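You operate a simulated robot arm through the tools that you are given. There is no shell and no other tool.

You run a simulated robot arm. Do the job below in one go: nothing can be reset, and whatever is moved stays where it is left.

Task
Set the small bladder up in the leak tester, ready to pump.
Fine: seat it in the ring, tighten the clamp screw, couple the air hose and shut the vent.
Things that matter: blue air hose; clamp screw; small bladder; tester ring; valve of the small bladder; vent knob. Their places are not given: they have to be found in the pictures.

It is judged by the outcome, as a careful person would: the job done as asked, and still so three seconds after it is handed in. It fails if anything else is knocked over, pushed out of place, dropped, spilled or broken.

Robot
A 6-joint arm with a two-finger parallel gripper, fixed in place. Base frame: the origin is at the foot of the arm, x ahead of it, y to its left, z up; the work surface is at about z = 0.8. Lengths are in m, angles in rad, forces in N, time in s.
With the tool pointing down near the work surface it reaches from about 0.26 to 0.68 m from the base axis. Its first joint turns from -1.152 to 1.152 rad. Payload 2.9 kg.
The tool frame sits at the grasp point between the pads (the TCP): z along the fingers, y along the line on which they close. The tips reach 0.03 m beyond it. The gripper opens to 0.11 m. The fingers are 0.02 m wide and 0.01 m thick; the gripper's body (0.048 by 0.112 m) begins 0.055 m behind the TCP.
Orientation is that of the tool frame in the base frame, as a unit quaternion [x, y, z, w]. With the fingers straight down and closing along the base's y, the tool's x points along the base's -x, its y along +y and its z along -z.

Tools
- The arm moves only by the tool jog_arm. Its argument "motion" is a list of rows, each an object (a shift or turn left out is 0, a gripper value left out holds the last) with "dp": the shift along the base's x, y, z in m, a list of three; "delta_rot": the turn, a rotation vector about the base's x, y, z in rad, a list of three; "jaw": the finger opening in m, from 0 to 0.11. In form: [{"dp": [dx, dy, dz], "delta_rot": [wx, wy, wz], "jaw": jaw}, ...]. A call has 1 to 20 rows; each row is the pose to reach, as a shift and turn from the pose commanded when the call began. Each row takes 0.2 s and may step no farther than 0.05 m and 0.15 rad from the row before; otherwise, or with a gripper value out of range, the whole call is refused. Where a pose cannot be reached the arm comes as near as it can. A force on the tool above 40 N (or 10 N above the force at the start of the call, whichever is more), or a blocked arm, ends the call early, and 0.2 s more pass. Each finger travels about 0.108 m/s and halts on what it meets, pressing with about 37 N; the grip force reading is that of the motor and also rises with nothing between the fingers. The clock runs only during rows and for 0.2 s after the last one: add rows that repeat a pose to give the fingers time. The reply holds the time, the measured pose of the TCP, the force on the tool along the base axes, the opening and the grip force, in the units named above and with some noise, with the torque about the TCP (base axes, N m) and any sound that the robot's microphone picked up.
- Cameras (640 x 400 px; columns grow to the right, rows downward): "scene" is fixed at [0.0876, 0.4472, 1.381]; the picture's right is [-0.61, -0.79, 0.00], its down [-0.49, 0.38, -0.79] and it looks along [0.62, -0.48, -0.62] (base axes); focal length 338 px, centre (320, 200). "wrist" rides on the gripper at [0.072, 0.017, -0.103] in the tool frame; the picture's right is [-0.23, 0.97, 0.00], its down [-0.76, -0.18, -0.62] and it looks along [-0.61, -0.14, 0.78] (tool axes); focal length 222 px, centre (320, 200).
- camera(camera): a new picture of that camera. The clock stands still meanwhile.
- pixel_to_xyz(camera, pixels): for up to 12 pixels [column, row] of the newest picture of that camera ("zoom" is the newest enlarged one), the place [x, y, z] in the base frame of the surface seen there, good to about 0.002 m. The clock stands still meanwhile.
- enlarge(camera, box): a new picture of the part [left, top, right, bottom] of that camera's present view, enlarged. The clock stands still meanwhile.
- finish_job(): hands the job in; it is judged then, once.

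Leave the gripper open and the arm clear of the work at the hand-in unless told otherwise.

The tools are called after ">>>" by a JSON object that holds its "op" and its "data". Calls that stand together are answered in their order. jog_arm: Moves the arm, as the interface text tells. Its arguments: {"type":"object","properties":{"motion":{"type":"array","items":{"type":"object","properties":{"dp":{"type":"array","items":{"type":"number"}},"delta_rot":{"type":"array","items":{"type":"number"}},"jaw":{"type":"number"}}}}},"required":["motion"]} The other tools are called the same way: camera (camera) takes a picture; pixel_to_xyz (camera, pixels) gives the place of the surface under pixels of a picture; enlarge (camera, box) takes an enlarged picture of a part of a camera's view; finish_job () hands the job in.

At the start:

```text
clock: 0.0
ee_pos: [0.4724, -0.1837, 1.0688]
tool_rot: [0.0, 1.0, 0.0, 0.0]
wrist_force: [0.8, -0.1, -0.3]
torque: [0.01, 0.0, -0.02]
finger_gap: 0.11
finger_force: 0.0
```

scene: 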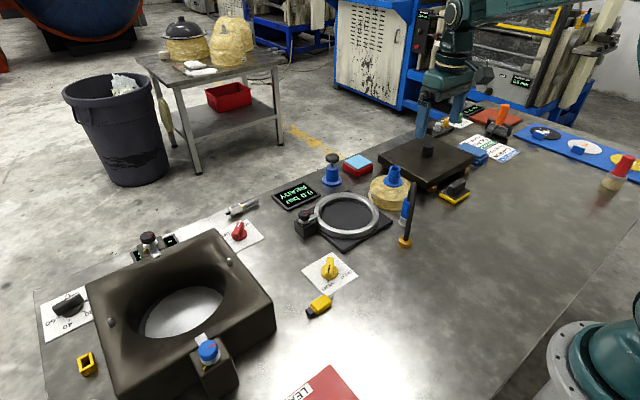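
wrist: 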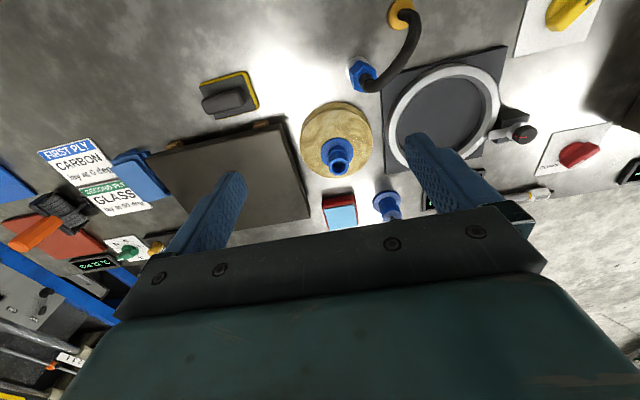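

I see the tester ring around scene pixel (345,215), a tan bladder with a blue valve at (390,190), a hose with an orange end and a blue fitting at (408,230), and red and yellow knobs. I'll enlarge these areas before moving anything.

>>> {"op": "enlarge", "data": {"camera": "scene", "box": [260, 130, 480, 270]}}

>>> {"op": "enlarge", "data": {"camera": "wrist", "box": [290, 0, 640, 220]}}

```text
2.86 times, centred on (370, 200) of scene
```

zoom: 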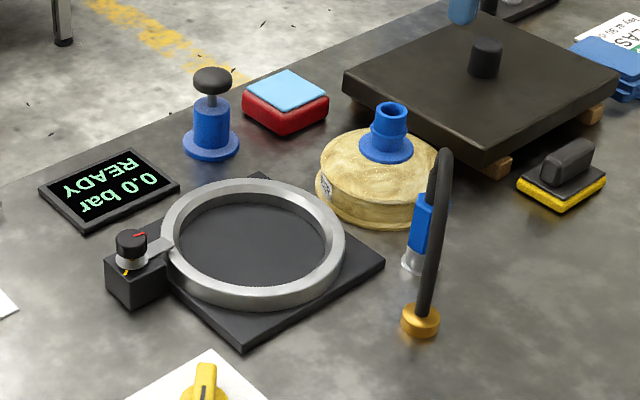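

```text
1.82 times, centred on (465, 110) of wrist
```

zoom: 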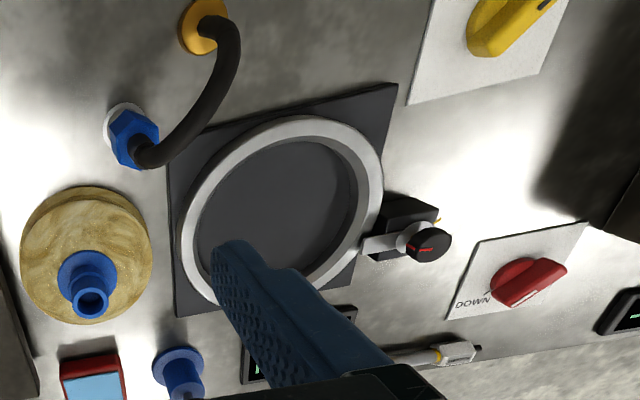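

Next I'll look at the knobs: the yellow one at (330,270), the red one at (240,232), the black one at (68,305), and the rest of the scene.

>>> {"op": "enlarge", "data": {"camera": "scene", "box": [280, 240, 400, 320]}}

>>> {"op": "enlarge", "data": {"camera": "scene", "box": [190, 180, 330, 270]}}

>>> {"op": "enlarge", "data": {"camera": "scene", "box": [30, 220, 270, 400]}}

>>> {"op": "enlarge", "data": {"camera": "scene", "box": [290, 170, 380, 240]}}

>>> {"op": "enlarge", "data": {"camera": "scene", "box": [410, 80, 640, 220]}}

>>> {"op": "enlarge", "data": {"camera": "scene", "box": [360, 160, 430, 260]}}

```text
5.00 times, centred on (340, 280) of scene
```

zoom: 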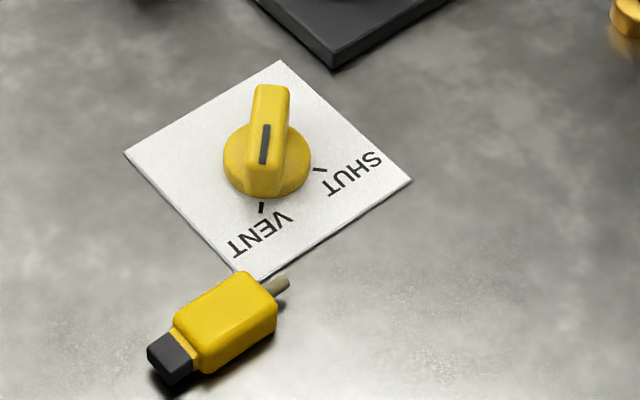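

```text
4.44 times, centred on (260, 225) of scene
```

zoom: 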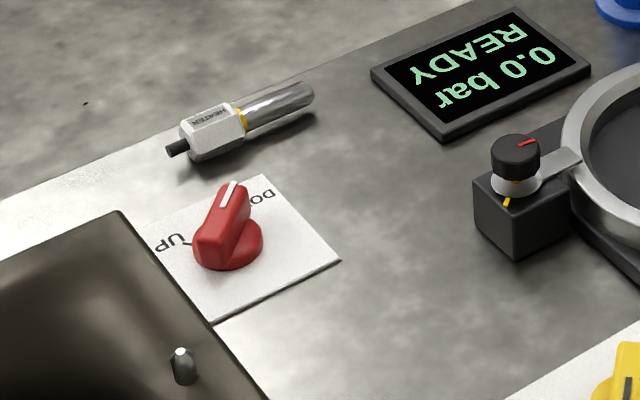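

```text
2.22 times, centred on (150, 310) of scene
```

zoom: 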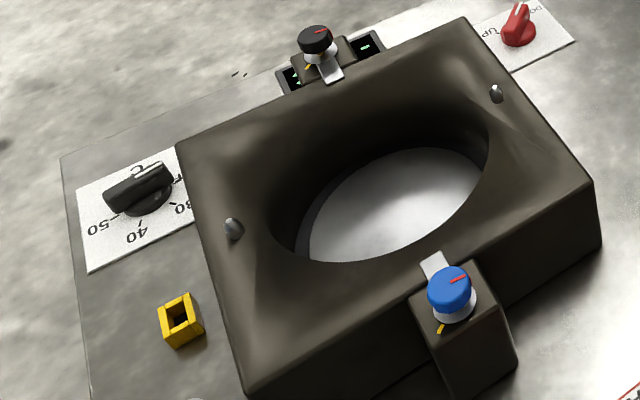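

```text
5.71 times, centred on (335, 205) of scene
```

zoom: 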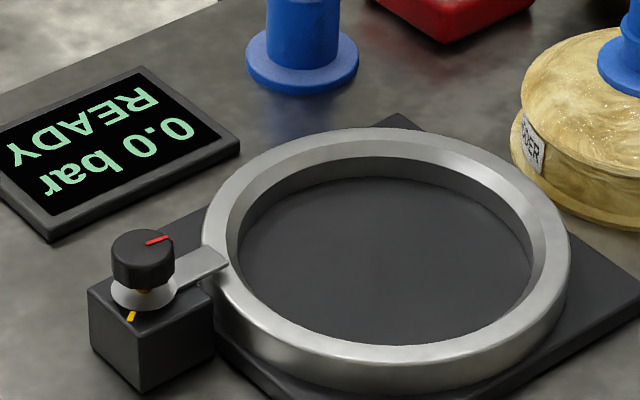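

```text
2.78 times, centred on (525, 150) of scene
```

zoom: 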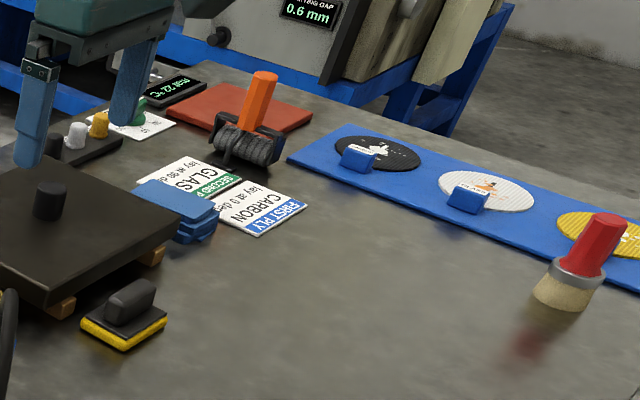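

```text
4.00 times, centred on (395, 210) of scene
```

zoom: 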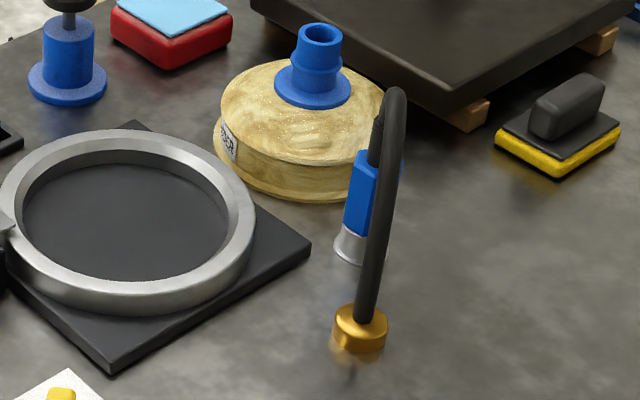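

There's a label on the bladder's side that I want to read. I'll zoom in on it and on the clamp screw.

>>> {"op": "enlarge", "data": {"camera": "scene", "box": [365, 175, 397, 215]}}

>>> {"op": "enlarge", "data": {"camera": "wrist", "box": [490, 100, 570, 150]}}

>>> {"op": "enlarge", "data": {"camera": "wrist", "box": [290, 80, 390, 180]}}

>>> {"op": "enlarge", "data": {"camera": "wrist", "box": [340, 0, 440, 100]}}

>>> {"op": "enlarge", "data": {"camera": "scene", "box": [260, 340, 400, 400]}}

>>> {"op": "enlarge", "data": {"camera": "scene", "box": [290, 205, 340, 245]}}

```text
10.00 times, centred on (381, 195) of scene
```

zoom: 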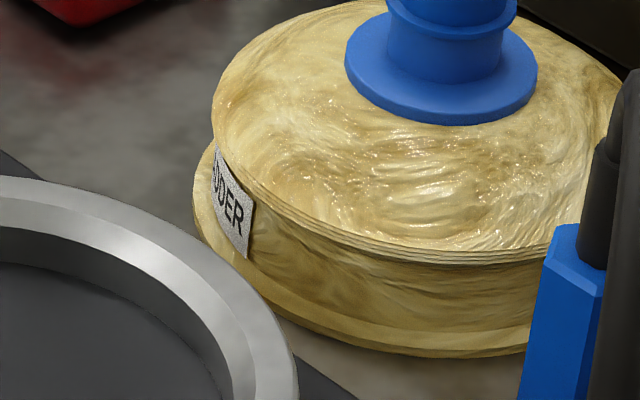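

```text
8.00 times, centred on (530, 125) of wrist
```

zoom: 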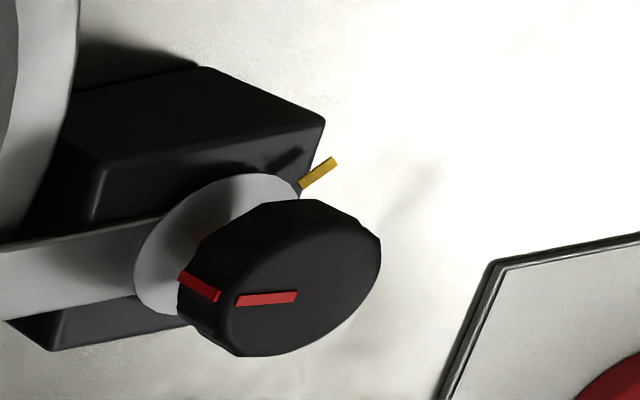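

```text
4.00 times, centred on (340, 130) of wrist
```

zoom: 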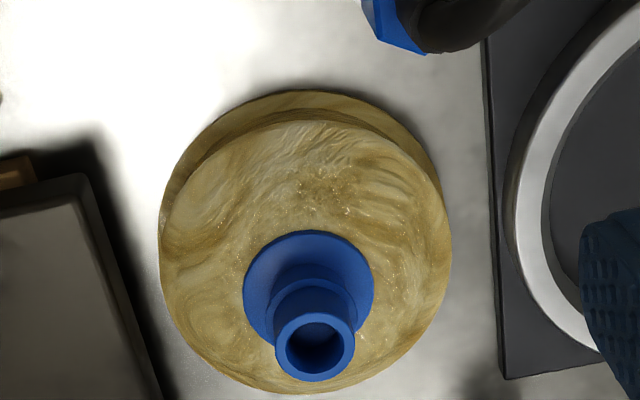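

```text
4.00 times, centred on (390, 50) of wrist
```

zoom: 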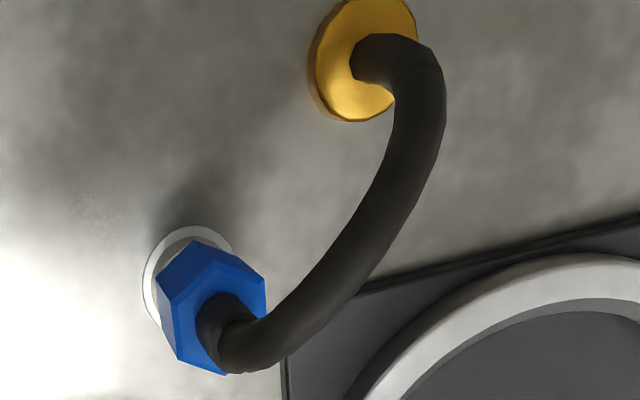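

```text
4.57 times, centred on (330, 370) of scene
```

zoom: 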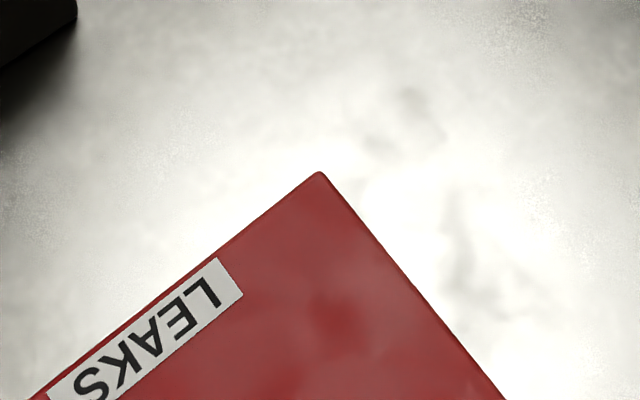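

```text
10.00 times, centred on (315, 225) of scene
```

zoom: 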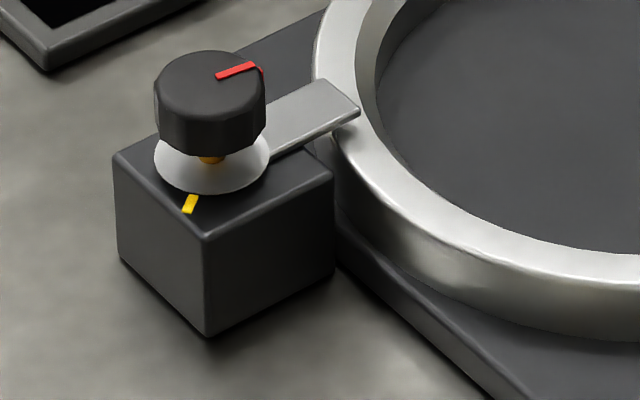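

I'll take 3D positions for the bladder, valve, ring, clamp, hose and vent knob.

>>> {"op": "pixel_to_xyz", "data": {"camera": "scene", "pixels": [[394, 168], [399, 168], [390, 168], [389, 190], [372, 195], [415, 193], [390, 210], [347, 200], [347, 233], [345, 215], [317, 213], [378, 213]]}}

>>> {"op": "pixel_to_xyz", "data": {"camera": "wrist", "pixels": [[340, 170], [338, 150], [336, 165], [336, 110], [313, 150], [368, 140], [395, 110], [480, 100], [440, 70], [440, 150], [443, 115], [524, 133]]}}

```text
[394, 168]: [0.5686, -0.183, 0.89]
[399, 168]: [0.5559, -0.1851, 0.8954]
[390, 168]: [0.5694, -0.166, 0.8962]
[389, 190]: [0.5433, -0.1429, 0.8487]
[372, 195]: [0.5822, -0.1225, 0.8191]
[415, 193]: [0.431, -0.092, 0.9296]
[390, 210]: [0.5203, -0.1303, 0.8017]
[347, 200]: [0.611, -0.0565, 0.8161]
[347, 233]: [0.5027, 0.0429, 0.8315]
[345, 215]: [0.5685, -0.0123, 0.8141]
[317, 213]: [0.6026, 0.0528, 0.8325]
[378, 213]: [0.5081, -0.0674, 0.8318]
```

```text
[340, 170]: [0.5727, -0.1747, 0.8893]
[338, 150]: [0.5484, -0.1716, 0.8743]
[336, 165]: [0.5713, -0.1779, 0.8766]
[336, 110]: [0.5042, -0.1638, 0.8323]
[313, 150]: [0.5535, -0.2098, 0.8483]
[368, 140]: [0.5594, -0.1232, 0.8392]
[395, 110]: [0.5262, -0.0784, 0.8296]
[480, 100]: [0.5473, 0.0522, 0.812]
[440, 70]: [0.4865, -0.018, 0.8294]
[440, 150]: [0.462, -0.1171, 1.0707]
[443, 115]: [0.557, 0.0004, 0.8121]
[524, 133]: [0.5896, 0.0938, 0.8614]
```

The ring top is at z≈0.832, the ring floor at z≈0.812 and the valve top at z≈0.895. I'll pull the arm back so the wrist camera can see the tester clearly.

>>> {"op": "jog_arm", "data": {"motion": [{"dp": [-0.04, 0.03, 0]}, {"dp": [-0.08, 0.06, 0]}, {"dp": [-0.12, 0.09, 0]}, {"dp": [-0.12, 0.09, 0]}]}}

>>> {"op": "camera", "data": {"camera": "wrist"}}

>>> {"op": "camera", "data": {"camera": "scene"}}

```text
clock: 1.0
ee_pos: [0.3522, -0.0924, 1.0686]
tool_rot: [0.0, 1.0, 0.0, 0.0]
wrist_force: [-0.2, -0.4, 0.0]
torque: [-0.01, 0.0, 0.0]
finger_gap: 0.11
finger_force: 0.0
```

```text
taken
```

wrist: 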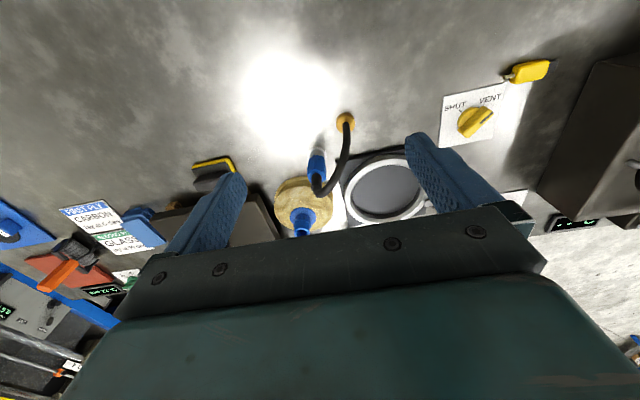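

```text
taken
```

scene: 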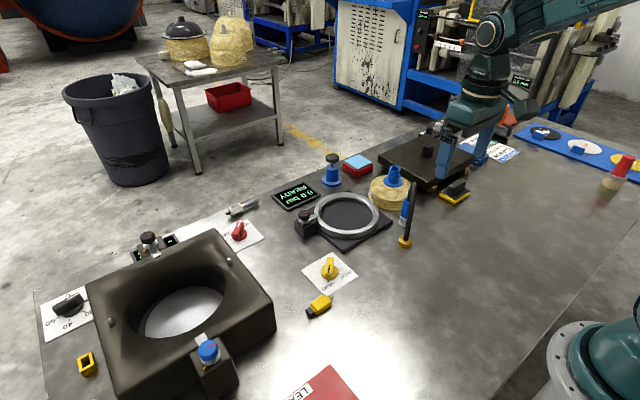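

The gripper body fills the lower half of the wrist picture, so objects show best when they're below the camera. I'll move forward over the tester.

>>> {"op": "jog_arm", "data": {"motion": [{"dp": [0.04, 0.015, 0.01]}, {"dp": [0.08, 0.03, 0.02]}, {"dp": [0.12, 0.045, 0.03]}, {"dp": [0.16, 0.06, 0.04]}, {"dp": [0.19, 0.07, 0.05]}, {"dp": [0.19, 0.07, 0.05]}]}}

>>> {"op": "camera", "data": {"camera": "wrist"}}

```text
clock: 2.4
ee_pos: [0.5422, -0.0218, 1.1198]
tool_rot: [0.0, 1.0, 0.001, 0.0]
wrist_force: [-0.7, 0.4, 0.0]
torque: [0.0, -0.01, -0.04]
finger_gap: 0.11
finger_force: 0.0
```

```text
taken
```

wrist: 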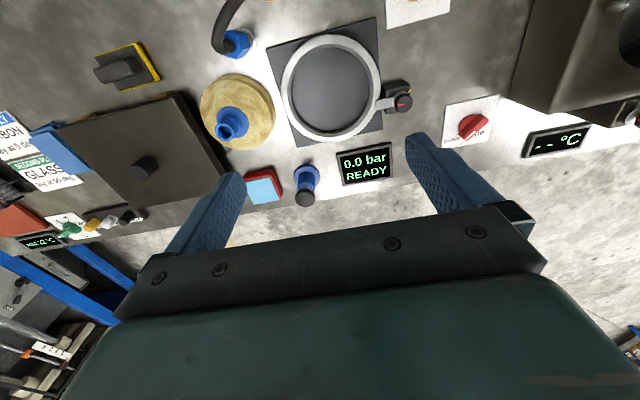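

This is a good top-down view. I'll enlarge the tester and bladder region.

>>> {"op": "enlarge", "data": {"camera": "wrist", "box": [190, 10, 430, 160]}}

>>> {"op": "pixel_to_xyz", "data": {"camera": "wrist", "pixels": [[330, 38], [330, 139], [284, 85], [376, 88], [300, 50], [360, 125], [330, 88], [402, 103], [396, 100], [390, 90], [385, 103], [378, 105]]}}

```text
2.67 times, centred on (310, 85) of wrist
```

zoom: 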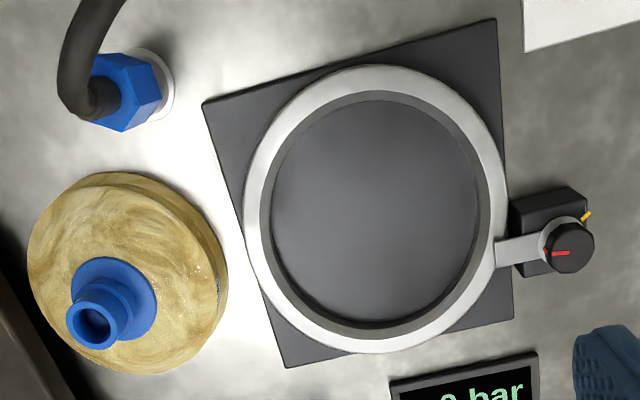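

```text
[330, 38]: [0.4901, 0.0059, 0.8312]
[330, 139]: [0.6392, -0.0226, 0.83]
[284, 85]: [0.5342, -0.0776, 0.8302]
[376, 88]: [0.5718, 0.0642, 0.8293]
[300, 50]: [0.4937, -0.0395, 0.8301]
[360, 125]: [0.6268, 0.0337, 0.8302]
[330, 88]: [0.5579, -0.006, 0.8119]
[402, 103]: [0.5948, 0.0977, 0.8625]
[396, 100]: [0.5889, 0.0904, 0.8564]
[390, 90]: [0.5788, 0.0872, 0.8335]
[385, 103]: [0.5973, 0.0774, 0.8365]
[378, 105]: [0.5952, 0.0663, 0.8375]
```

Next I'll measure the ring edges and bladder edges precisely from this zoom.

>>> {"op": "pixel_to_xyz", "data": {"camera": "zoom", "pixels": [[375, 68], [248, 210], [506, 210], [375, 350], [285, 110], [465, 110], [290, 310], [470, 305], [375, 83], [262, 210], [488, 210], [380, 337]]}}

>>> {"op": "pixel_to_xyz", "data": {"camera": "zoom", "pixels": [[92, 327], [110, 310], [115, 265], [75, 290], [152, 300], [120, 335], [30, 250], [220, 260], [110, 188], [100, 370], [205, 220], [160, 180]]}}

>>> {"op": "pixel_to_xyz", "data": {"camera": "zoom", "pixels": [[375, 210], [290, 200], [465, 200], [375, 110], [375, 315], [570, 250], [585, 240], [552, 255], [573, 270], [572, 230], [586, 216], [550, 240]]}}

>>> {"op": "pixel_to_xyz", "data": {"camera": "zoom", "pixels": [[125, 95], [145, 110], [100, 118], [155, 90], [130, 65], [105, 100], [168, 90], [215, 285], [222, 300], [219, 290], [165, 105], [90, 60]]}}

```text
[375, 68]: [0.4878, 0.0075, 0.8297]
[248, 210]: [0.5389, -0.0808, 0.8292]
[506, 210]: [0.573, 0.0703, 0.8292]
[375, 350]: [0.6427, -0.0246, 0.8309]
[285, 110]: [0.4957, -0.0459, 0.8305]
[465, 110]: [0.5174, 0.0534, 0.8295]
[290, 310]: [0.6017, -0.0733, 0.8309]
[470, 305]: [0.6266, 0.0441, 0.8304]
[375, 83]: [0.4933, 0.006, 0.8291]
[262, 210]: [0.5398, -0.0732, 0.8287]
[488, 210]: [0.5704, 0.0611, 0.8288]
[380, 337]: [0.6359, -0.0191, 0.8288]
```

```text
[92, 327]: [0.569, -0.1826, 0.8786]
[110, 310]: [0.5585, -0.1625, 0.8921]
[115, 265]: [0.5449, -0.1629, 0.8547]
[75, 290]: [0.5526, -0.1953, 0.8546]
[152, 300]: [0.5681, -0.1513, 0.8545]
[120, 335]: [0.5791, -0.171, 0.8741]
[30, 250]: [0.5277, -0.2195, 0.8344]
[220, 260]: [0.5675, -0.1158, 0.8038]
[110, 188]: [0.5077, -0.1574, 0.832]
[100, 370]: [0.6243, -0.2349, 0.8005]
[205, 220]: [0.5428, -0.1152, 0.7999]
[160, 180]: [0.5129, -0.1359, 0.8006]
```

```text
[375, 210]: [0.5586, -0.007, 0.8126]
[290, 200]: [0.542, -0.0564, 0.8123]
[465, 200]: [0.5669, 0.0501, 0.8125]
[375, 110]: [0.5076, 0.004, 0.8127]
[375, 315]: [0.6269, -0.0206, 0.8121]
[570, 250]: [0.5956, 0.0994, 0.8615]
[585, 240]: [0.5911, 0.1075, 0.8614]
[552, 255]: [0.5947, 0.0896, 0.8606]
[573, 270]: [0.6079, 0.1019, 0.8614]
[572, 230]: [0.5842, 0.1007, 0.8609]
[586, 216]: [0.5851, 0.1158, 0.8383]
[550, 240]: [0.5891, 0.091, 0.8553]
```

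```text
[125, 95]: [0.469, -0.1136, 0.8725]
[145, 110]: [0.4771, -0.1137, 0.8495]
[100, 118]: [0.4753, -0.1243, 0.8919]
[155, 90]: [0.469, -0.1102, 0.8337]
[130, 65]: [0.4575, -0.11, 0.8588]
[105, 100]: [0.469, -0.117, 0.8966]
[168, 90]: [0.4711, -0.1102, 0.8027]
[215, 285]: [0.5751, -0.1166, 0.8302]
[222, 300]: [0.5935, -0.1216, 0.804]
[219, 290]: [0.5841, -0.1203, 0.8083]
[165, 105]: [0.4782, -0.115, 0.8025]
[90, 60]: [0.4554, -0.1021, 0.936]
```

The ring centre is roughly (0.565, -0.006), with the bladder near (0.56, -0.173). I'll move closer above the bladder for a sharper look at the valve.

>>> {"op": "jog_arm", "data": {"motion": [{"dp": [0.01, -0.04, -0.02]}, {"dp": [0.02, -0.08, -0.04]}, {"dp": [0.03, -0.11, -0.07]}, {"dp": [0.04, -0.14, -0.1]}, {"dp": [0.05, -0.16, -0.12]}, {"dp": [0.05, -0.16, -0.12]}]}}

>>> {"op": "camera", "data": {"camera": "wrist"}}

```text
clock: 3.8
ee_pos: [0.5926, -0.183, 0.9995]
tool_rot: [0.0, 1.0, 0.0, 0.001]
wrist_force: [0.1, 0.8, -0.2]
torque: [0.0, 0.04, 0.02]
finger_gap: 0.1098
finger_force: 0.0
```

```text
taken
```

wrist: 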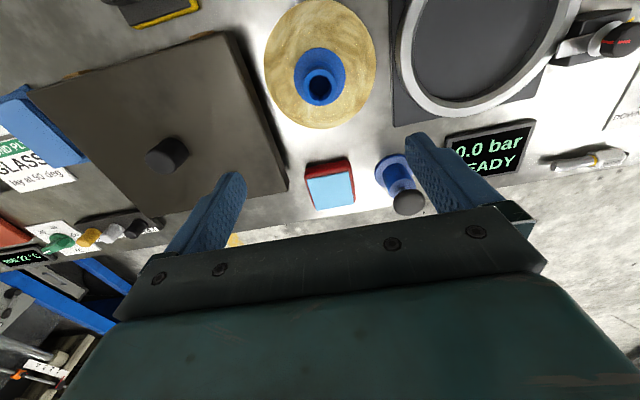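

The bladder is clear at (320,65). I'll enlarge it and measure.

>>> {"op": "enlarge", "data": {"camera": "wrist", "box": [240, 0, 400, 140]}}

```text
2.86 times, centred on (320, 70) of wrist
```

zoom: 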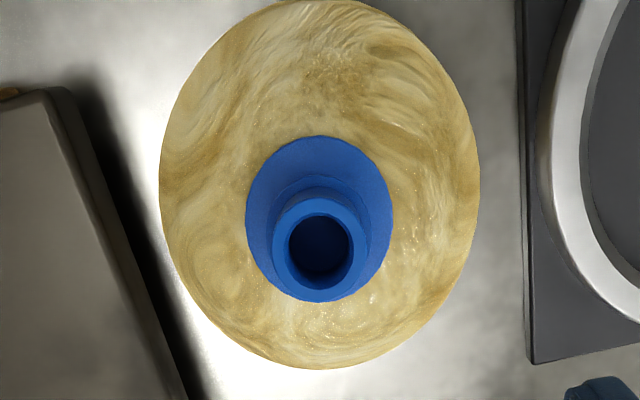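

>>> {"op": "pixel_to_xyz", "data": {"camera": "zoom", "pixels": [[320, 138], [248, 215], [391, 215], [283, 250], [357, 250], [320, 290], [320, 218], [320, 197], [320, 180], [320, 250], [275, 160], [370, 165]]}}

>>> {"op": "pixel_to_xyz", "data": {"camera": "zoom", "pixels": [[320, 3], [163, 180], [476, 180], [320, 364], [200, 70], [440, 70], [205, 320], [440, 310], [240, 180], [400, 180], [320, 330], [320, 60]]}}

>>> {"op": "pixel_to_xyz", "data": {"camera": "zoom", "pixels": [[45, 90], [110, 250], [60, 250], [170, 380], [276, 235], [364, 235], [276, 260], [364, 270], [300, 298], [340, 298], [320, 212], [320, 300]]}}

```text
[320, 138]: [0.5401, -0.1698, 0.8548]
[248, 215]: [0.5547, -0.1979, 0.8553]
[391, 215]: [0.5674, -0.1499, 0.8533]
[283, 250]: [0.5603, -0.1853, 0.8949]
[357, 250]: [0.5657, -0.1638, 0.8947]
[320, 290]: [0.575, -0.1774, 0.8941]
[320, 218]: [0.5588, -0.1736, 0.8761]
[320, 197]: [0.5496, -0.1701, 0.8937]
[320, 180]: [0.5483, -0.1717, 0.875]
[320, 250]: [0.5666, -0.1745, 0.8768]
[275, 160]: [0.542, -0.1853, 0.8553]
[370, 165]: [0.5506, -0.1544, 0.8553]
```

```text
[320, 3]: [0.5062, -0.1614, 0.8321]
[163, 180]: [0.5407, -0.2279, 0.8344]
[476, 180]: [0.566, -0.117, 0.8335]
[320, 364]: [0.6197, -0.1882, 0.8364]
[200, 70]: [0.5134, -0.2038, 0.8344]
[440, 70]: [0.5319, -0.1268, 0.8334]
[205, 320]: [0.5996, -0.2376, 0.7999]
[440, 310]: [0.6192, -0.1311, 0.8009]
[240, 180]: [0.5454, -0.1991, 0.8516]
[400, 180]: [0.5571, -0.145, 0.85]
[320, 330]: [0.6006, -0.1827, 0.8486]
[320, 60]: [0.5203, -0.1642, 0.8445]
```

```text
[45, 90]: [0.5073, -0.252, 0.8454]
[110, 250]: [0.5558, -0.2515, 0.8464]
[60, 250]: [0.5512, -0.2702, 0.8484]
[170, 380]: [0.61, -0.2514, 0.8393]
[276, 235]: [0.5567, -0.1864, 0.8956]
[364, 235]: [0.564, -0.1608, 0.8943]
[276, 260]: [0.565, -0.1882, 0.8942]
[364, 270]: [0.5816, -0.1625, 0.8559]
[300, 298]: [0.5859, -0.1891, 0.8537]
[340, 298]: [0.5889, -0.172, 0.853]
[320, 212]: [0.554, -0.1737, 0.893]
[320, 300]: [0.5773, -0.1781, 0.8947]
```

The valve top centre is about (0.5625, -0.174, 0.895), about 27 mm wide, and its flange is at z≈0.855. The body is about 115 mm wide, too wide for the gripper, so I'll grip the valve. I'm checking the neighbours' heights (plunger, block, plate knob) first.

>>> {"op": "pixel_to_xyz", "data": {"camera": "wrist", "pixels": [[395, 170], [408, 200], [398, 165], [330, 185], [165, 155], [190, 130], [490, 150], [610, 40], [555, 45], [505, 50], [405, 95], [540, 105]]}}

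>>> {"op": "jog_arm", "data": {"motion": [{"dp": [-0.015, 0.005, 0], "jaw": 0.07}, {"dp": [-0.03, 0.0097, 0], "jaw": 0.07}, {"dp": [-0.03, 0.0097, -0.03], "jaw": 0.07}, {"dp": [-0.03, 0.0097, -0.06], "jaw": 0.07}, {"dp": [-0.03, 0.0097, -0.06], "jaw": 0.07}]}}

>>> {"op": "camera", "data": {"camera": "wrist"}}

>>> {"op": "camera", "data": {"camera": "scene"}}

```text
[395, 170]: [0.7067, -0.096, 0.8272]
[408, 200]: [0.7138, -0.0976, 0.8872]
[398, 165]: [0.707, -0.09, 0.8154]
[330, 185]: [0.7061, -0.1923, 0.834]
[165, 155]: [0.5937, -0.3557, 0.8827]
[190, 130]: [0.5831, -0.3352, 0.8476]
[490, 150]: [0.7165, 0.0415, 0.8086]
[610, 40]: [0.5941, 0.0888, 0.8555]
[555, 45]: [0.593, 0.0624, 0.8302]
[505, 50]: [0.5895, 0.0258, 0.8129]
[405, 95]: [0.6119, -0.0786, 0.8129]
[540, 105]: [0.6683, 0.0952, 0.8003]
```

```text
clock: 5.0
ee_pos: [0.5605, -0.1727, 0.9372]
tool_rot: [0.0, 1.0, 0.0, 0.0]
wrist_force: [0.1, 0.4, 0.2]
torque: [-0.01, -0.02, -0.02]
finger_gap: 0.07
finger_force: 0.0
```

```text
taken
```

wrist: 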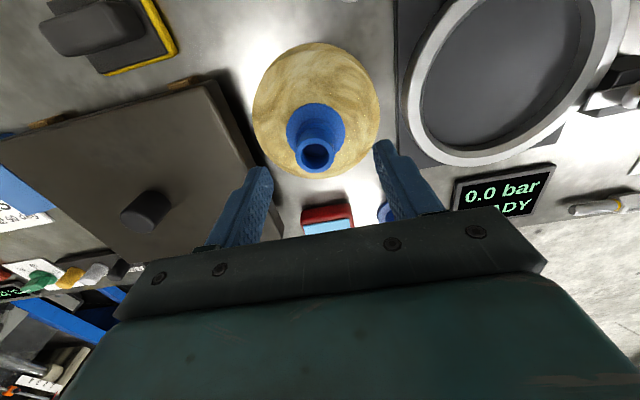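

```text
taken
```

scene: 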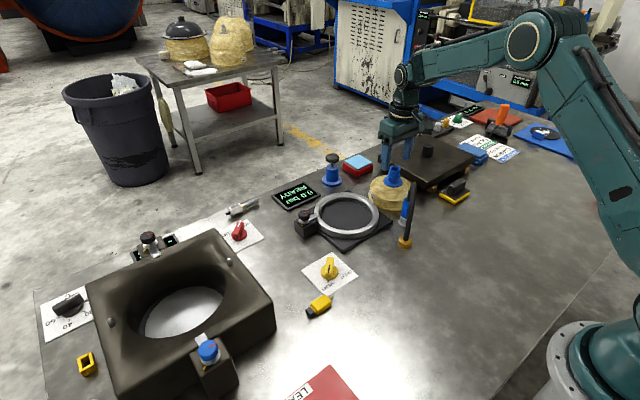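

The plunger and block are at x≈0.70, so the path is clear of them. I'll re-measure the valve top from this closer view.

>>> {"op": "enlarge", "data": {"camera": "wrist", "box": [270, 80, 370, 190]}}

```text
3.64 times, centred on (320, 135) of wrist
```

zoom: 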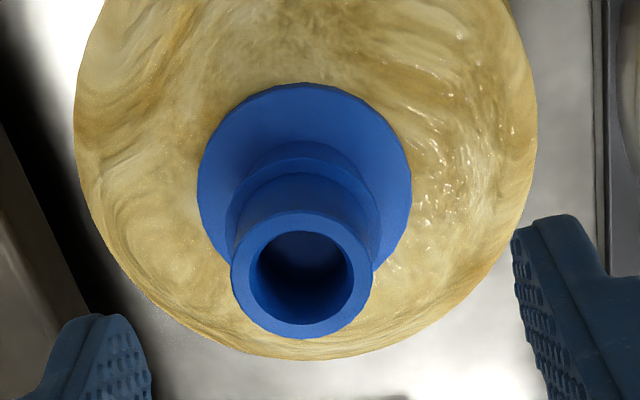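

>>> {"op": "pixel_to_xyz", "data": {"camera": "zoom", "pixels": [[302, 222], [302, 330], [238, 275], [366, 275], [258, 235], [346, 235], [300, 190], [300, 167], [300, 150], [240, 190], [360, 190], [302, 280]]}}

```text
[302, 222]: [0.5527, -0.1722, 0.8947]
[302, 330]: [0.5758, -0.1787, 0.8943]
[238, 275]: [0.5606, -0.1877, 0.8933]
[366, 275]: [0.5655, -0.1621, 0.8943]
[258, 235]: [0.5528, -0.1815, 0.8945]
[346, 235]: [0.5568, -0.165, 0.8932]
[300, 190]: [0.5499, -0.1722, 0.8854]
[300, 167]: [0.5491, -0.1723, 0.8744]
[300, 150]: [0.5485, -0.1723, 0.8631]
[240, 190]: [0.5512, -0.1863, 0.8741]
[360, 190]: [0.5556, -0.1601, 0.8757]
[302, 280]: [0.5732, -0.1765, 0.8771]
```

The valve centre is about (0.564, -0.1745), aligned with the tool to within 2 mm. I'll descend so the tips stop just above the valve flange, then close.

>>> {"op": "jog_arm", "data": {"motion": [{"dp": [0.0015, -0.0005, -0.015]}, {"dp": [0.0015, -0.0005, -0.03]}, {"dp": [0.0015, -0.0005, -0.042]}, {"dp": [0.0015, -0.0005, -0.049]}, {"dp": [0.0015, -0.0005, -0.049], "jaw": 0.045}, {"dp": [0.0015, -0.0005, -0.049], "jaw": 0.035}, {"dp": [0.0015, -0.0005, -0.049], "jaw": 0.02}, {"dp": [0.0015, -0.0005, -0.049], "jaw": 0.02}]}}

>>> {"op": "camera", "data": {"camera": "wrist"}}

>>> {"op": "enlarge", "data": {"camera": "scene", "box": [340, 120, 440, 240]}}

```text
clock: 6.8
ee_pos: [0.5637, -0.174, 0.8904]
tool_rot: [0.001, 1.0, 0.0, 0.0]
wrist_force: [-1.0, -3.8, 2.3]
torque: [-0.22, -0.1, -0.1]
finger_gap: 0.0292
finger_force: 36.5
```

```text
taken
```

wrist: 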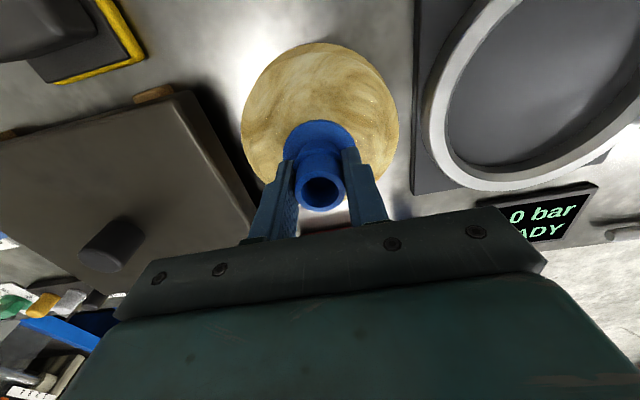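

```text
3.33 times, centred on (390, 180) of scene
```

zoom: 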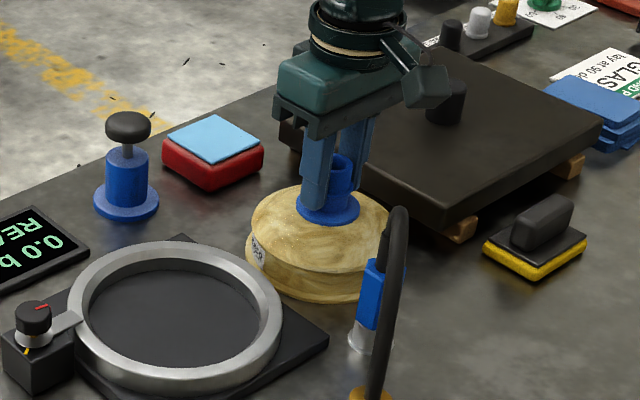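

It's gripped, with the gap at 29 mm on the collar. I'll lift straight up slowly.

>>> {"op": "jog_arm", "data": {"motion": [{"dp": [0, 0, 0.01]}, {"dp": [0, 0, 0.025]}, {"dp": [0, 0, 0.04]}, {"dp": [0, 0, 0.055]}, {"dp": [0, 0, 0.07]}, {"dp": [0, 0, 0.07]}]}}

>>> {"op": "camera", "data": {"camera": "wrist"}}

>>> {"op": "camera", "data": {"camera": "scene"}}

```text
clock: 8.2
ee_pos: [0.5637, -0.1725, 0.9604]
tool_rot: [0.0, 1.0, -0.001, 0.001]
wrist_force: [-0.1, 0.5, -2.5]
torque: [0.01, 0.04, 0.02]
finger_gap: 0.0292
finger_force: 37.0
```

```text
taken
```

wrist: 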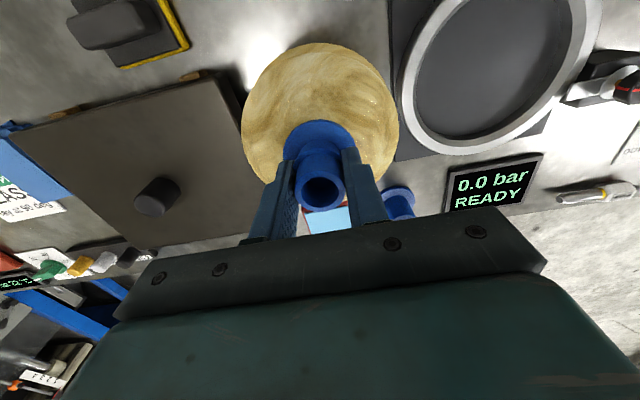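

```text
taken
```

scene: 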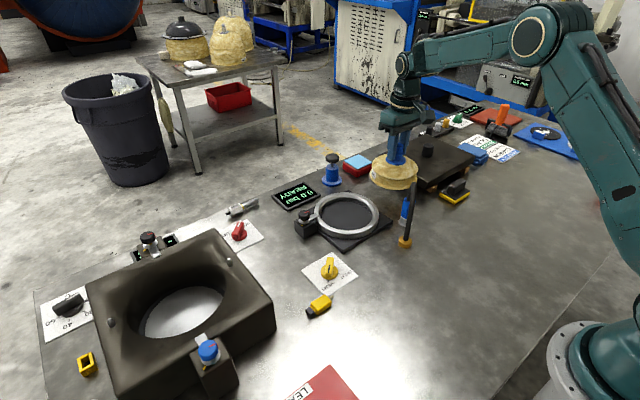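

It's lifted cleanly, weighing about 0.25 kg. Before placing it I'll refine the ring centre with a zoomed scene view.

>>> {"op": "enlarge", "data": {"camera": "scene", "box": [290, 175, 400, 250]}}

```text
5.33 times, centred on (345, 212) of scene
```

zoom: 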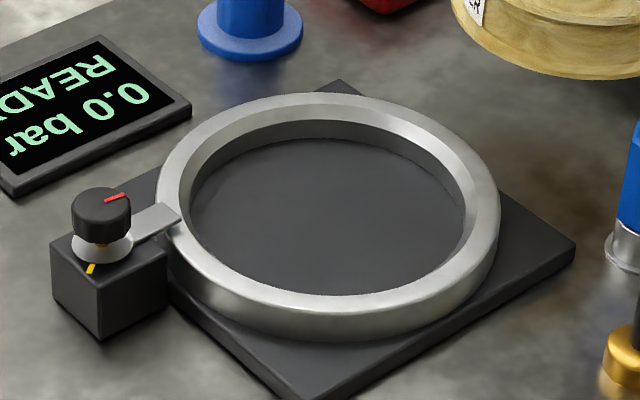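

>>> {"op": "pixel_to_xyz", "data": {"camera": "zoom", "pixels": [[166, 205], [185, 250], [240, 290], [330, 303], [410, 287], [470, 245], [490, 200], [470, 150], [415, 115], [330, 98], [250, 108], [195, 140]]}}

>>> {"op": "pixel_to_xyz", "data": {"camera": "zoom", "pixels": [[195, 205], [205, 245], [250, 280], [330, 291], [400, 280], [445, 250], [460, 220], [445, 180], [400, 152], [320, 140], [250, 153], [205, 190]]}}

```text
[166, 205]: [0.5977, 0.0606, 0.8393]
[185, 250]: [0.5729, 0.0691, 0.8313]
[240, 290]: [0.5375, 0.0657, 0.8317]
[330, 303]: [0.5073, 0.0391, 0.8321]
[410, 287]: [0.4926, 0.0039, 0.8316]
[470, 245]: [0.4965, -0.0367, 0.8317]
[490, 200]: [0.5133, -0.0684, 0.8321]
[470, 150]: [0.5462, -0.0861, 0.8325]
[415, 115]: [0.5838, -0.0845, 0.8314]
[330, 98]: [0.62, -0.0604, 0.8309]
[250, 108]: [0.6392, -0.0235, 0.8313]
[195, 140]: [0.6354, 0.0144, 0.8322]
```

```text
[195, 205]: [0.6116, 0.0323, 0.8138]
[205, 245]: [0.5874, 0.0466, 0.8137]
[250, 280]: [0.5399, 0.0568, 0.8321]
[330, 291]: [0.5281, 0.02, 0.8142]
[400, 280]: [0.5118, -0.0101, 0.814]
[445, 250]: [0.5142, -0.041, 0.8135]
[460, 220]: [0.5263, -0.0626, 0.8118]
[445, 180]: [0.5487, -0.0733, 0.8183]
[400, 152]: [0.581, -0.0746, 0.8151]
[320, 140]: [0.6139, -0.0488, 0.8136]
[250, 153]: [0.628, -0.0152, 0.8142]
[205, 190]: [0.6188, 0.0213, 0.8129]
```

The two views give ring centres about 4 mm apart in y. I'll measure again from the current wrist view, which is closer.

>>> {"op": "enlarge", "data": {"camera": "wrist", "box": [380, 0, 640, 165]}}

```text
2.42 times, centred on (510, 82) of wrist
```

zoom: 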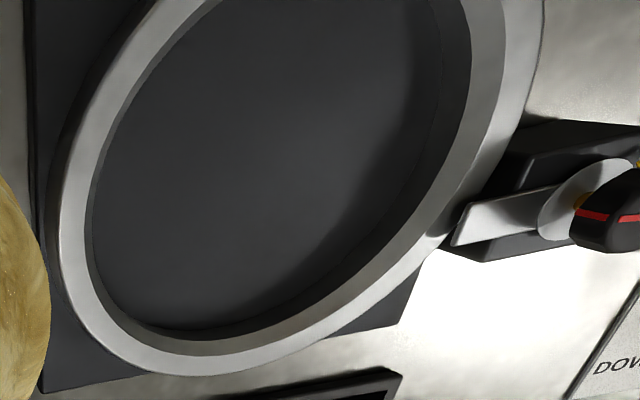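

>>> {"op": "pixel_to_xyz", "data": {"camera": "zoom", "pixels": [[66, 200], [72, 270], [110, 333], [160, 362], [220, 370], [300, 338], [380, 285], [440, 215], [500, 110], [515, 40], [100, 120], [160, 45]]}}

>>> {"op": "pixel_to_xyz", "data": {"camera": "zoom", "pixels": [[92, 220], [105, 285], [150, 325], [210, 327], [280, 300], [340, 255], [400, 180], [435, 100], [440, 40], [95, 170], [140, 90], [250, 180]]}}

```text
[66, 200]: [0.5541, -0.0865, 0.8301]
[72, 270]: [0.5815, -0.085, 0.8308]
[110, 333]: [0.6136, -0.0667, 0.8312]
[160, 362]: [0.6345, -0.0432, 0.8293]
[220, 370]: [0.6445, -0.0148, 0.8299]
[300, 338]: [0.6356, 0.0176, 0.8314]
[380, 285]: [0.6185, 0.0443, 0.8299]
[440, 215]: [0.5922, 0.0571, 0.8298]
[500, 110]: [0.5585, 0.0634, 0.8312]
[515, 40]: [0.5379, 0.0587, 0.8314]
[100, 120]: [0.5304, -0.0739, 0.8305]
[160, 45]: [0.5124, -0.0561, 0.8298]
```

```text
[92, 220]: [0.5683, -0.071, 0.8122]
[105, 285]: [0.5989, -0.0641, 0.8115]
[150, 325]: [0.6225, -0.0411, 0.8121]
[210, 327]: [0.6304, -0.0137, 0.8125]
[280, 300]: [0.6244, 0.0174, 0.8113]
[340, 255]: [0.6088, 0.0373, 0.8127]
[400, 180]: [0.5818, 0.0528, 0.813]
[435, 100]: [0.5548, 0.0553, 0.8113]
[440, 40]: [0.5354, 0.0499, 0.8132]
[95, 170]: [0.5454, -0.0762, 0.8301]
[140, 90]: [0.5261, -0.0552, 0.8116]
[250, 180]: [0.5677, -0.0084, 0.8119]
```

The best ring centre estimate is (0.565, -0.009), inner radius about 64 mm against a bladder radius of about 60 mm. I'll carry the bladder over the ring, staying high.

>>> {"op": "jog_arm", "data": {"motion": [{"dp": [0, 0.03, 0]}, {"dp": [0.0005, 0.06, 0]}, {"dp": [0.001, 0.09, 0]}, {"dp": [0.0011, 0.12, 0]}, {"dp": [0.0011, 0.145, 0]}, {"dp": [0.0011, 0.1655, 0]}, {"dp": [0.0011, 0.1655, 0]}, {"dp": [0.0011, 0.1655, -0.015]}, {"dp": [0.0011, 0.1655, -0.015]}]}}

>>> {"op": "camera", "data": {"camera": "wrist"}}

>>> {"op": "enlarge", "data": {"camera": "scene", "box": [280, 130, 430, 250]}}

```text
clock: 10.2
ee_pos: [0.564, -0.0078, 0.9455]
tool_rot: [0.0, 1.0, 0.0, -0.001]
wrist_force: [0.1, 0.5, -3.9]
torque: [0.02, 0.02, 0.02]
finger_gap: 0.029
finger_force: 36.7
```

```text
taken
```

wrist: 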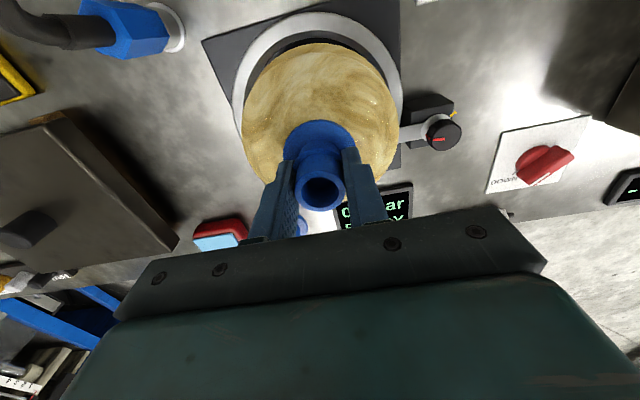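

```text
3.33 times, centred on (355, 190) of scene
```

zoom: 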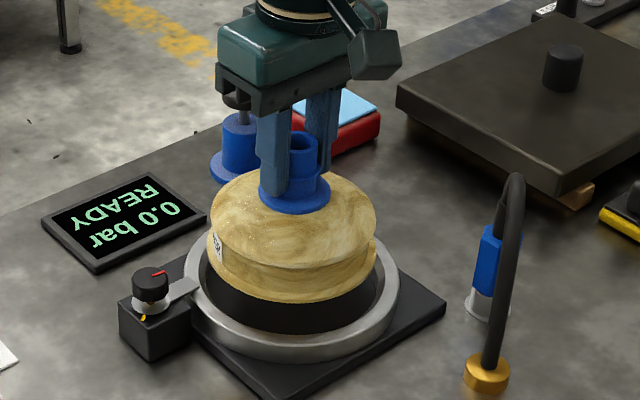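

The bladder looks well centred over the ring in both views. I'll lower it gently with small steps.

>>> {"op": "jog_arm", "data": {"motion": [{"dp": [0, 0, -0.01]}, {"dp": [0, 0, -0.018]}, {"dp": [0, 0, -0.024]}, {"dp": [0, 0, -0.029]}, {"dp": [0, 0, -0.033]}, {"dp": [0, 0, -0.036]}, {"dp": [0, 0, -0.036]}]}}

>>> {"op": "enlarge", "data": {"camera": "scene", "box": [290, 150, 410, 250]}}

>>> {"op": "enlarge", "data": {"camera": "wrist", "box": [200, 0, 480, 200]}}

```text
clock: 11.8
ee_pos: [0.5651, -0.0081, 0.9088]
tool_rot: [0.001, 1.0, 0.0, 0.0]
wrist_force: [0.0, 0.7, -2.9]
torque: [0.0, 0.02, 0.01]
finger_gap: 0.0289
finger_force: 36.9
```

```text
4.00 times, centred on (350, 200) of scene
```

zoom: 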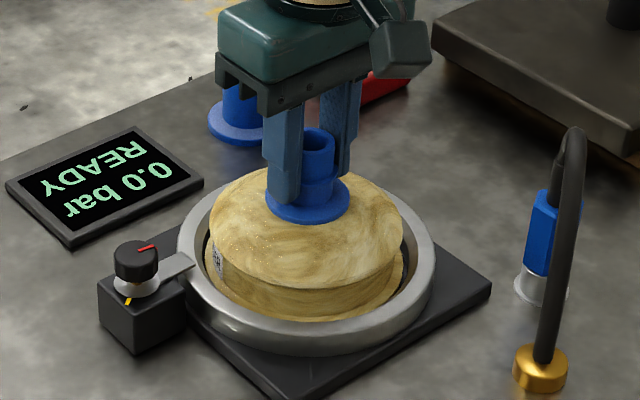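

```text
2.00 times, centred on (340, 100) of wrist
```

zoom: 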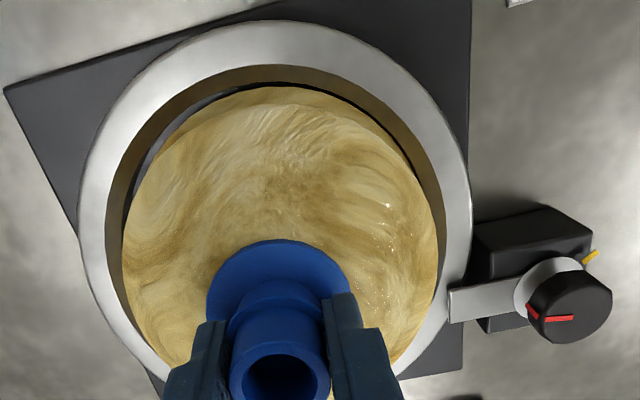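

It's inside the ring with no contact so far. I'll continue down in 1–2 mm steps until it touches the floor.

>>> {"op": "jog_arm", "data": {"motion": [{"dp": [0, 0, -0.002]}, {"dp": [0, 0, -0.004]}, {"dp": [0, 0, -0.005]}, {"dp": [0, 0, -0.006]}, {"dp": [0, 0, -0.0065]}, {"dp": [0, 0, -0.0065]}]}}

```text
clock: 13.2
ee_pos: [0.5641, -0.0099, 0.9031]
tool_rot: [0.003, 1.0, -0.001, 0.003]
wrist_force: [6.7, -17.6, 1.4]
torque: [-0.26, -0.02, 0.29]
finger_gap: 0.0293
finger_force: 37.1
```

There's a sideways force of about 18 N towards -y, so the bladder touches the ring on one side. I'll look before going on.

>>> {"op": "enlarge", "data": {"camera": "wrist", "box": [200, 0, 480, 200]}}

>>> {"op": "enlarge", "data": {"camera": "scene", "box": [290, 150, 410, 250]}}

```text
2.00 times, centred on (340, 100) of wrist
```

zoom: 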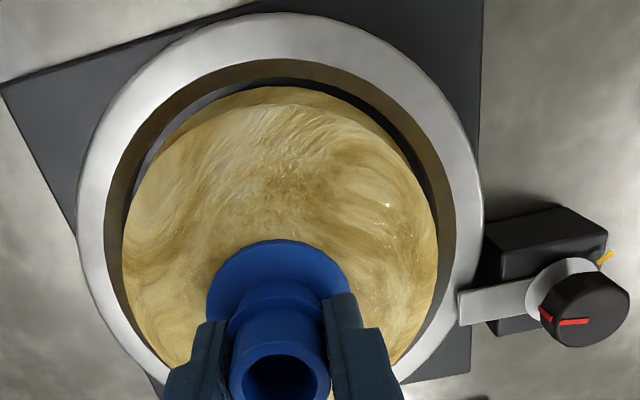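

```text
4.00 times, centred on (350, 200) of scene
```

zoom: 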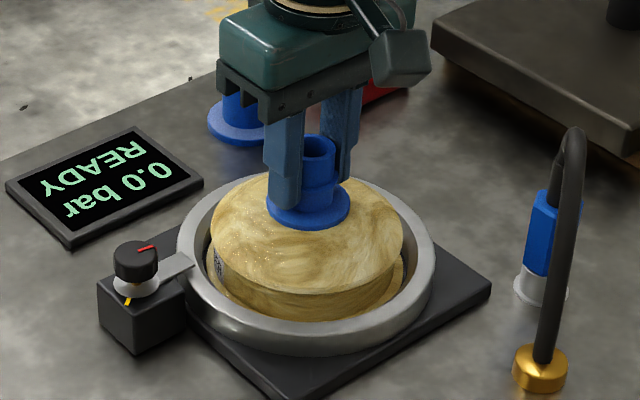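

I'll shift about 1.2 mm towards -y to take the side load off and see what the force does.

>>> {"op": "jog_arm", "data": {"motion": [{"dp": [0.0003, -0.0006, 0]}, {"dp": [0.0006, -0.0012, 0]}, {"dp": [0.0006, -0.0012, 0]}]}}

```text
clock: 14.0
ee_pos: [0.5651, -0.0097, 0.9031]
tool_rot: [0.002, 1.0, 0.0, 0.001]
wrist_force: [1.9, -16.8, 7.5]
torque: [-0.31, -0.34, 0.04]
finger_gap: 0.029
finger_force: 36.7
```

The side force didn't change with the shift, so it's only being carried through the fingers and the bladder is practically on the floor. I'll release it gently and check how it settles.

>>> {"op": "jog_arm", "data": {"motion": [{"jaw": 0.032}, {"jaw": 0.036}, {"jaw": 0.045}, {"jaw": 0.06}, {"jaw": 0.06}]}}

>>> {"op": "enlarge", "data": {"camera": "wrist", "box": [200, 0, 480, 200]}}

>>> {"op": "enlarge", "data": {"camera": "scene", "box": [290, 150, 410, 250]}}

```text
clock: 15.2
ee_pos: [0.5639, -0.0089, 0.9017]
tool_rot: [0.0, 1.0, 0.0, 0.001]
wrist_force: [0.1, -0.2, -0.1]
torque: [0.02, 0.0, -0.01]
finger_gap: 0.0598
finger_force: 0.1
```

```text
2.00 times, centred on (340, 100) of wrist
```

zoom: 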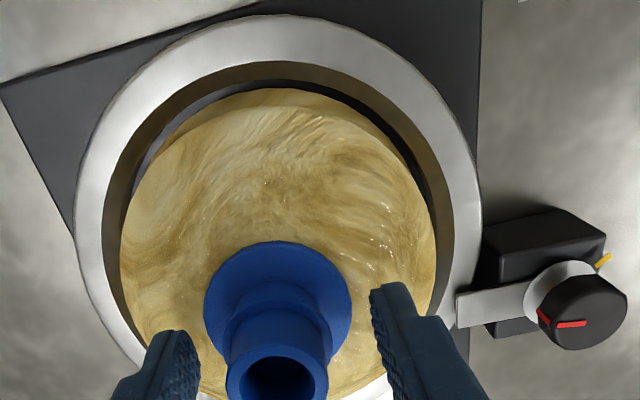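

```text
4.00 times, centred on (350, 200) of scene
```

zoom: 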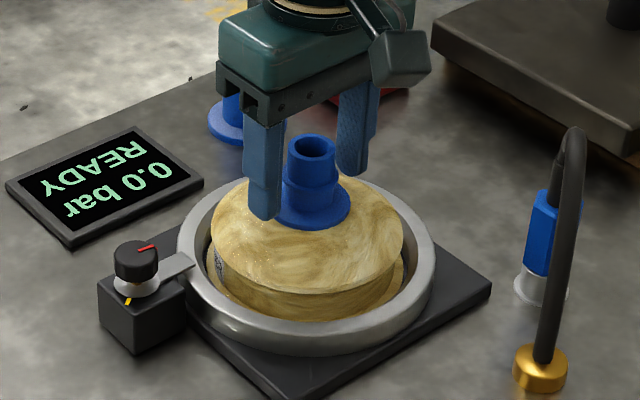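

It's released. I'll rise straight up and look from above to check the seating.

>>> {"op": "jog_arm", "data": {"motion": [{"dp": [0, 0, 0.02]}, {"dp": [0, 0, 0.05]}, {"dp": [0, 0, 0.09]}, {"dp": [0.015, 0, 0.12]}, {"dp": [0.03, 0, 0.12]}, {"dp": [0.03, 0, 0.12]}]}}

>>> {"op": "camera", "data": {"camera": "wrist"}}

>>> {"op": "enlarge", "data": {"camera": "scene", "box": [290, 150, 410, 250]}}

```text
clock: 16.6
ee_pos: [0.5961, -0.0074, 1.0224]
tool_rot: [0.0, 1.0, 0.001, 0.0]
wrist_force: [-0.7, -0.1, 0.4]
torque: [0.0, 0.0, -0.01]
finger_gap: 0.06
finger_force: 0.0
```

```text
taken
```

wrist: 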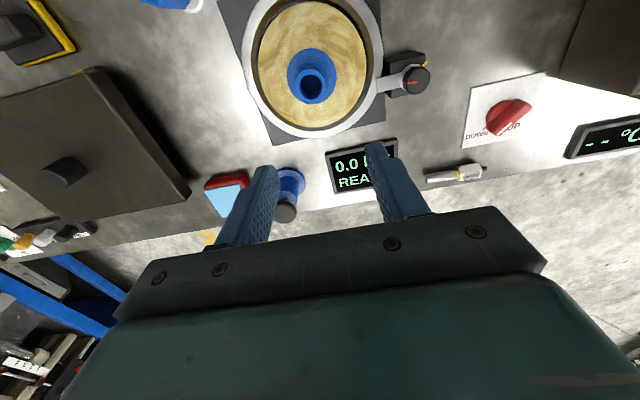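

```text
4.00 times, centred on (350, 200) of scene
```

zoom: 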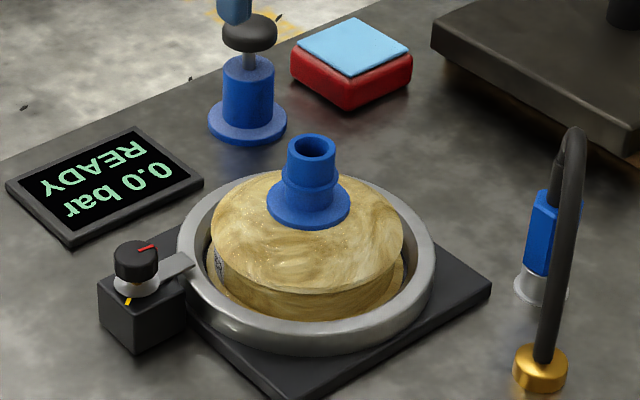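

It looks seated and level. I'll check the seating heights on the valve rim and body edge.

>>> {"op": "enlarge", "data": {"camera": "wrist", "box": [230, 0, 450, 140]}}

```text
2.86 times, centred on (340, 70) of wrist
```

zoom: 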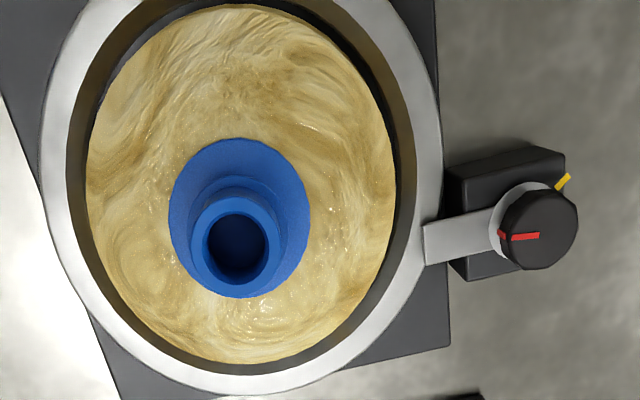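

>>> {"op": "pixel_to_xyz", "data": {"camera": "zoom", "pixels": [[235, 205], [198, 250], [272, 245], [235, 290], [180, 240], [300, 240], [238, 150], [120, 220], [360, 220], [240, 330], [240, 40], [235, 250]]}}

>>> {"op": "pixel_to_xyz", "data": {"camera": "zoom", "pixels": [[92, 190], [393, 190], [235, 360], [235, 12], [538, 230], [505, 230], [575, 222], [540, 266], [540, 195], [510, 237], [520, 236], [563, 183]]}}

```text
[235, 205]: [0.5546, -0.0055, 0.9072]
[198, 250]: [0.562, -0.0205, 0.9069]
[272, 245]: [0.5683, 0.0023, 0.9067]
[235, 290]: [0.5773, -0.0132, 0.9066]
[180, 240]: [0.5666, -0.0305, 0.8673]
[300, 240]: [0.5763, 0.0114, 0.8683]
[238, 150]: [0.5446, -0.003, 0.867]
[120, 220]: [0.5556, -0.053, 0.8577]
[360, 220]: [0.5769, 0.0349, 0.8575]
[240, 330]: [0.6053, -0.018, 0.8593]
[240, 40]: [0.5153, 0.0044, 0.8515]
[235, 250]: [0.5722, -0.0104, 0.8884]
```

```text
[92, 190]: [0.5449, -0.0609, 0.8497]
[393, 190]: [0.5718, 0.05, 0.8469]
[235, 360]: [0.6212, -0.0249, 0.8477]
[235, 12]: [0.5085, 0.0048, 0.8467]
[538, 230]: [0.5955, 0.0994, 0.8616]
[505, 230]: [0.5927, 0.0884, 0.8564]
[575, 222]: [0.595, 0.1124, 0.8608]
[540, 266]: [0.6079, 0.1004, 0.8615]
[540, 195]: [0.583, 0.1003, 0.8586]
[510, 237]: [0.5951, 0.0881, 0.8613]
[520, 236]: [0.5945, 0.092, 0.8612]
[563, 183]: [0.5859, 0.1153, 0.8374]
```

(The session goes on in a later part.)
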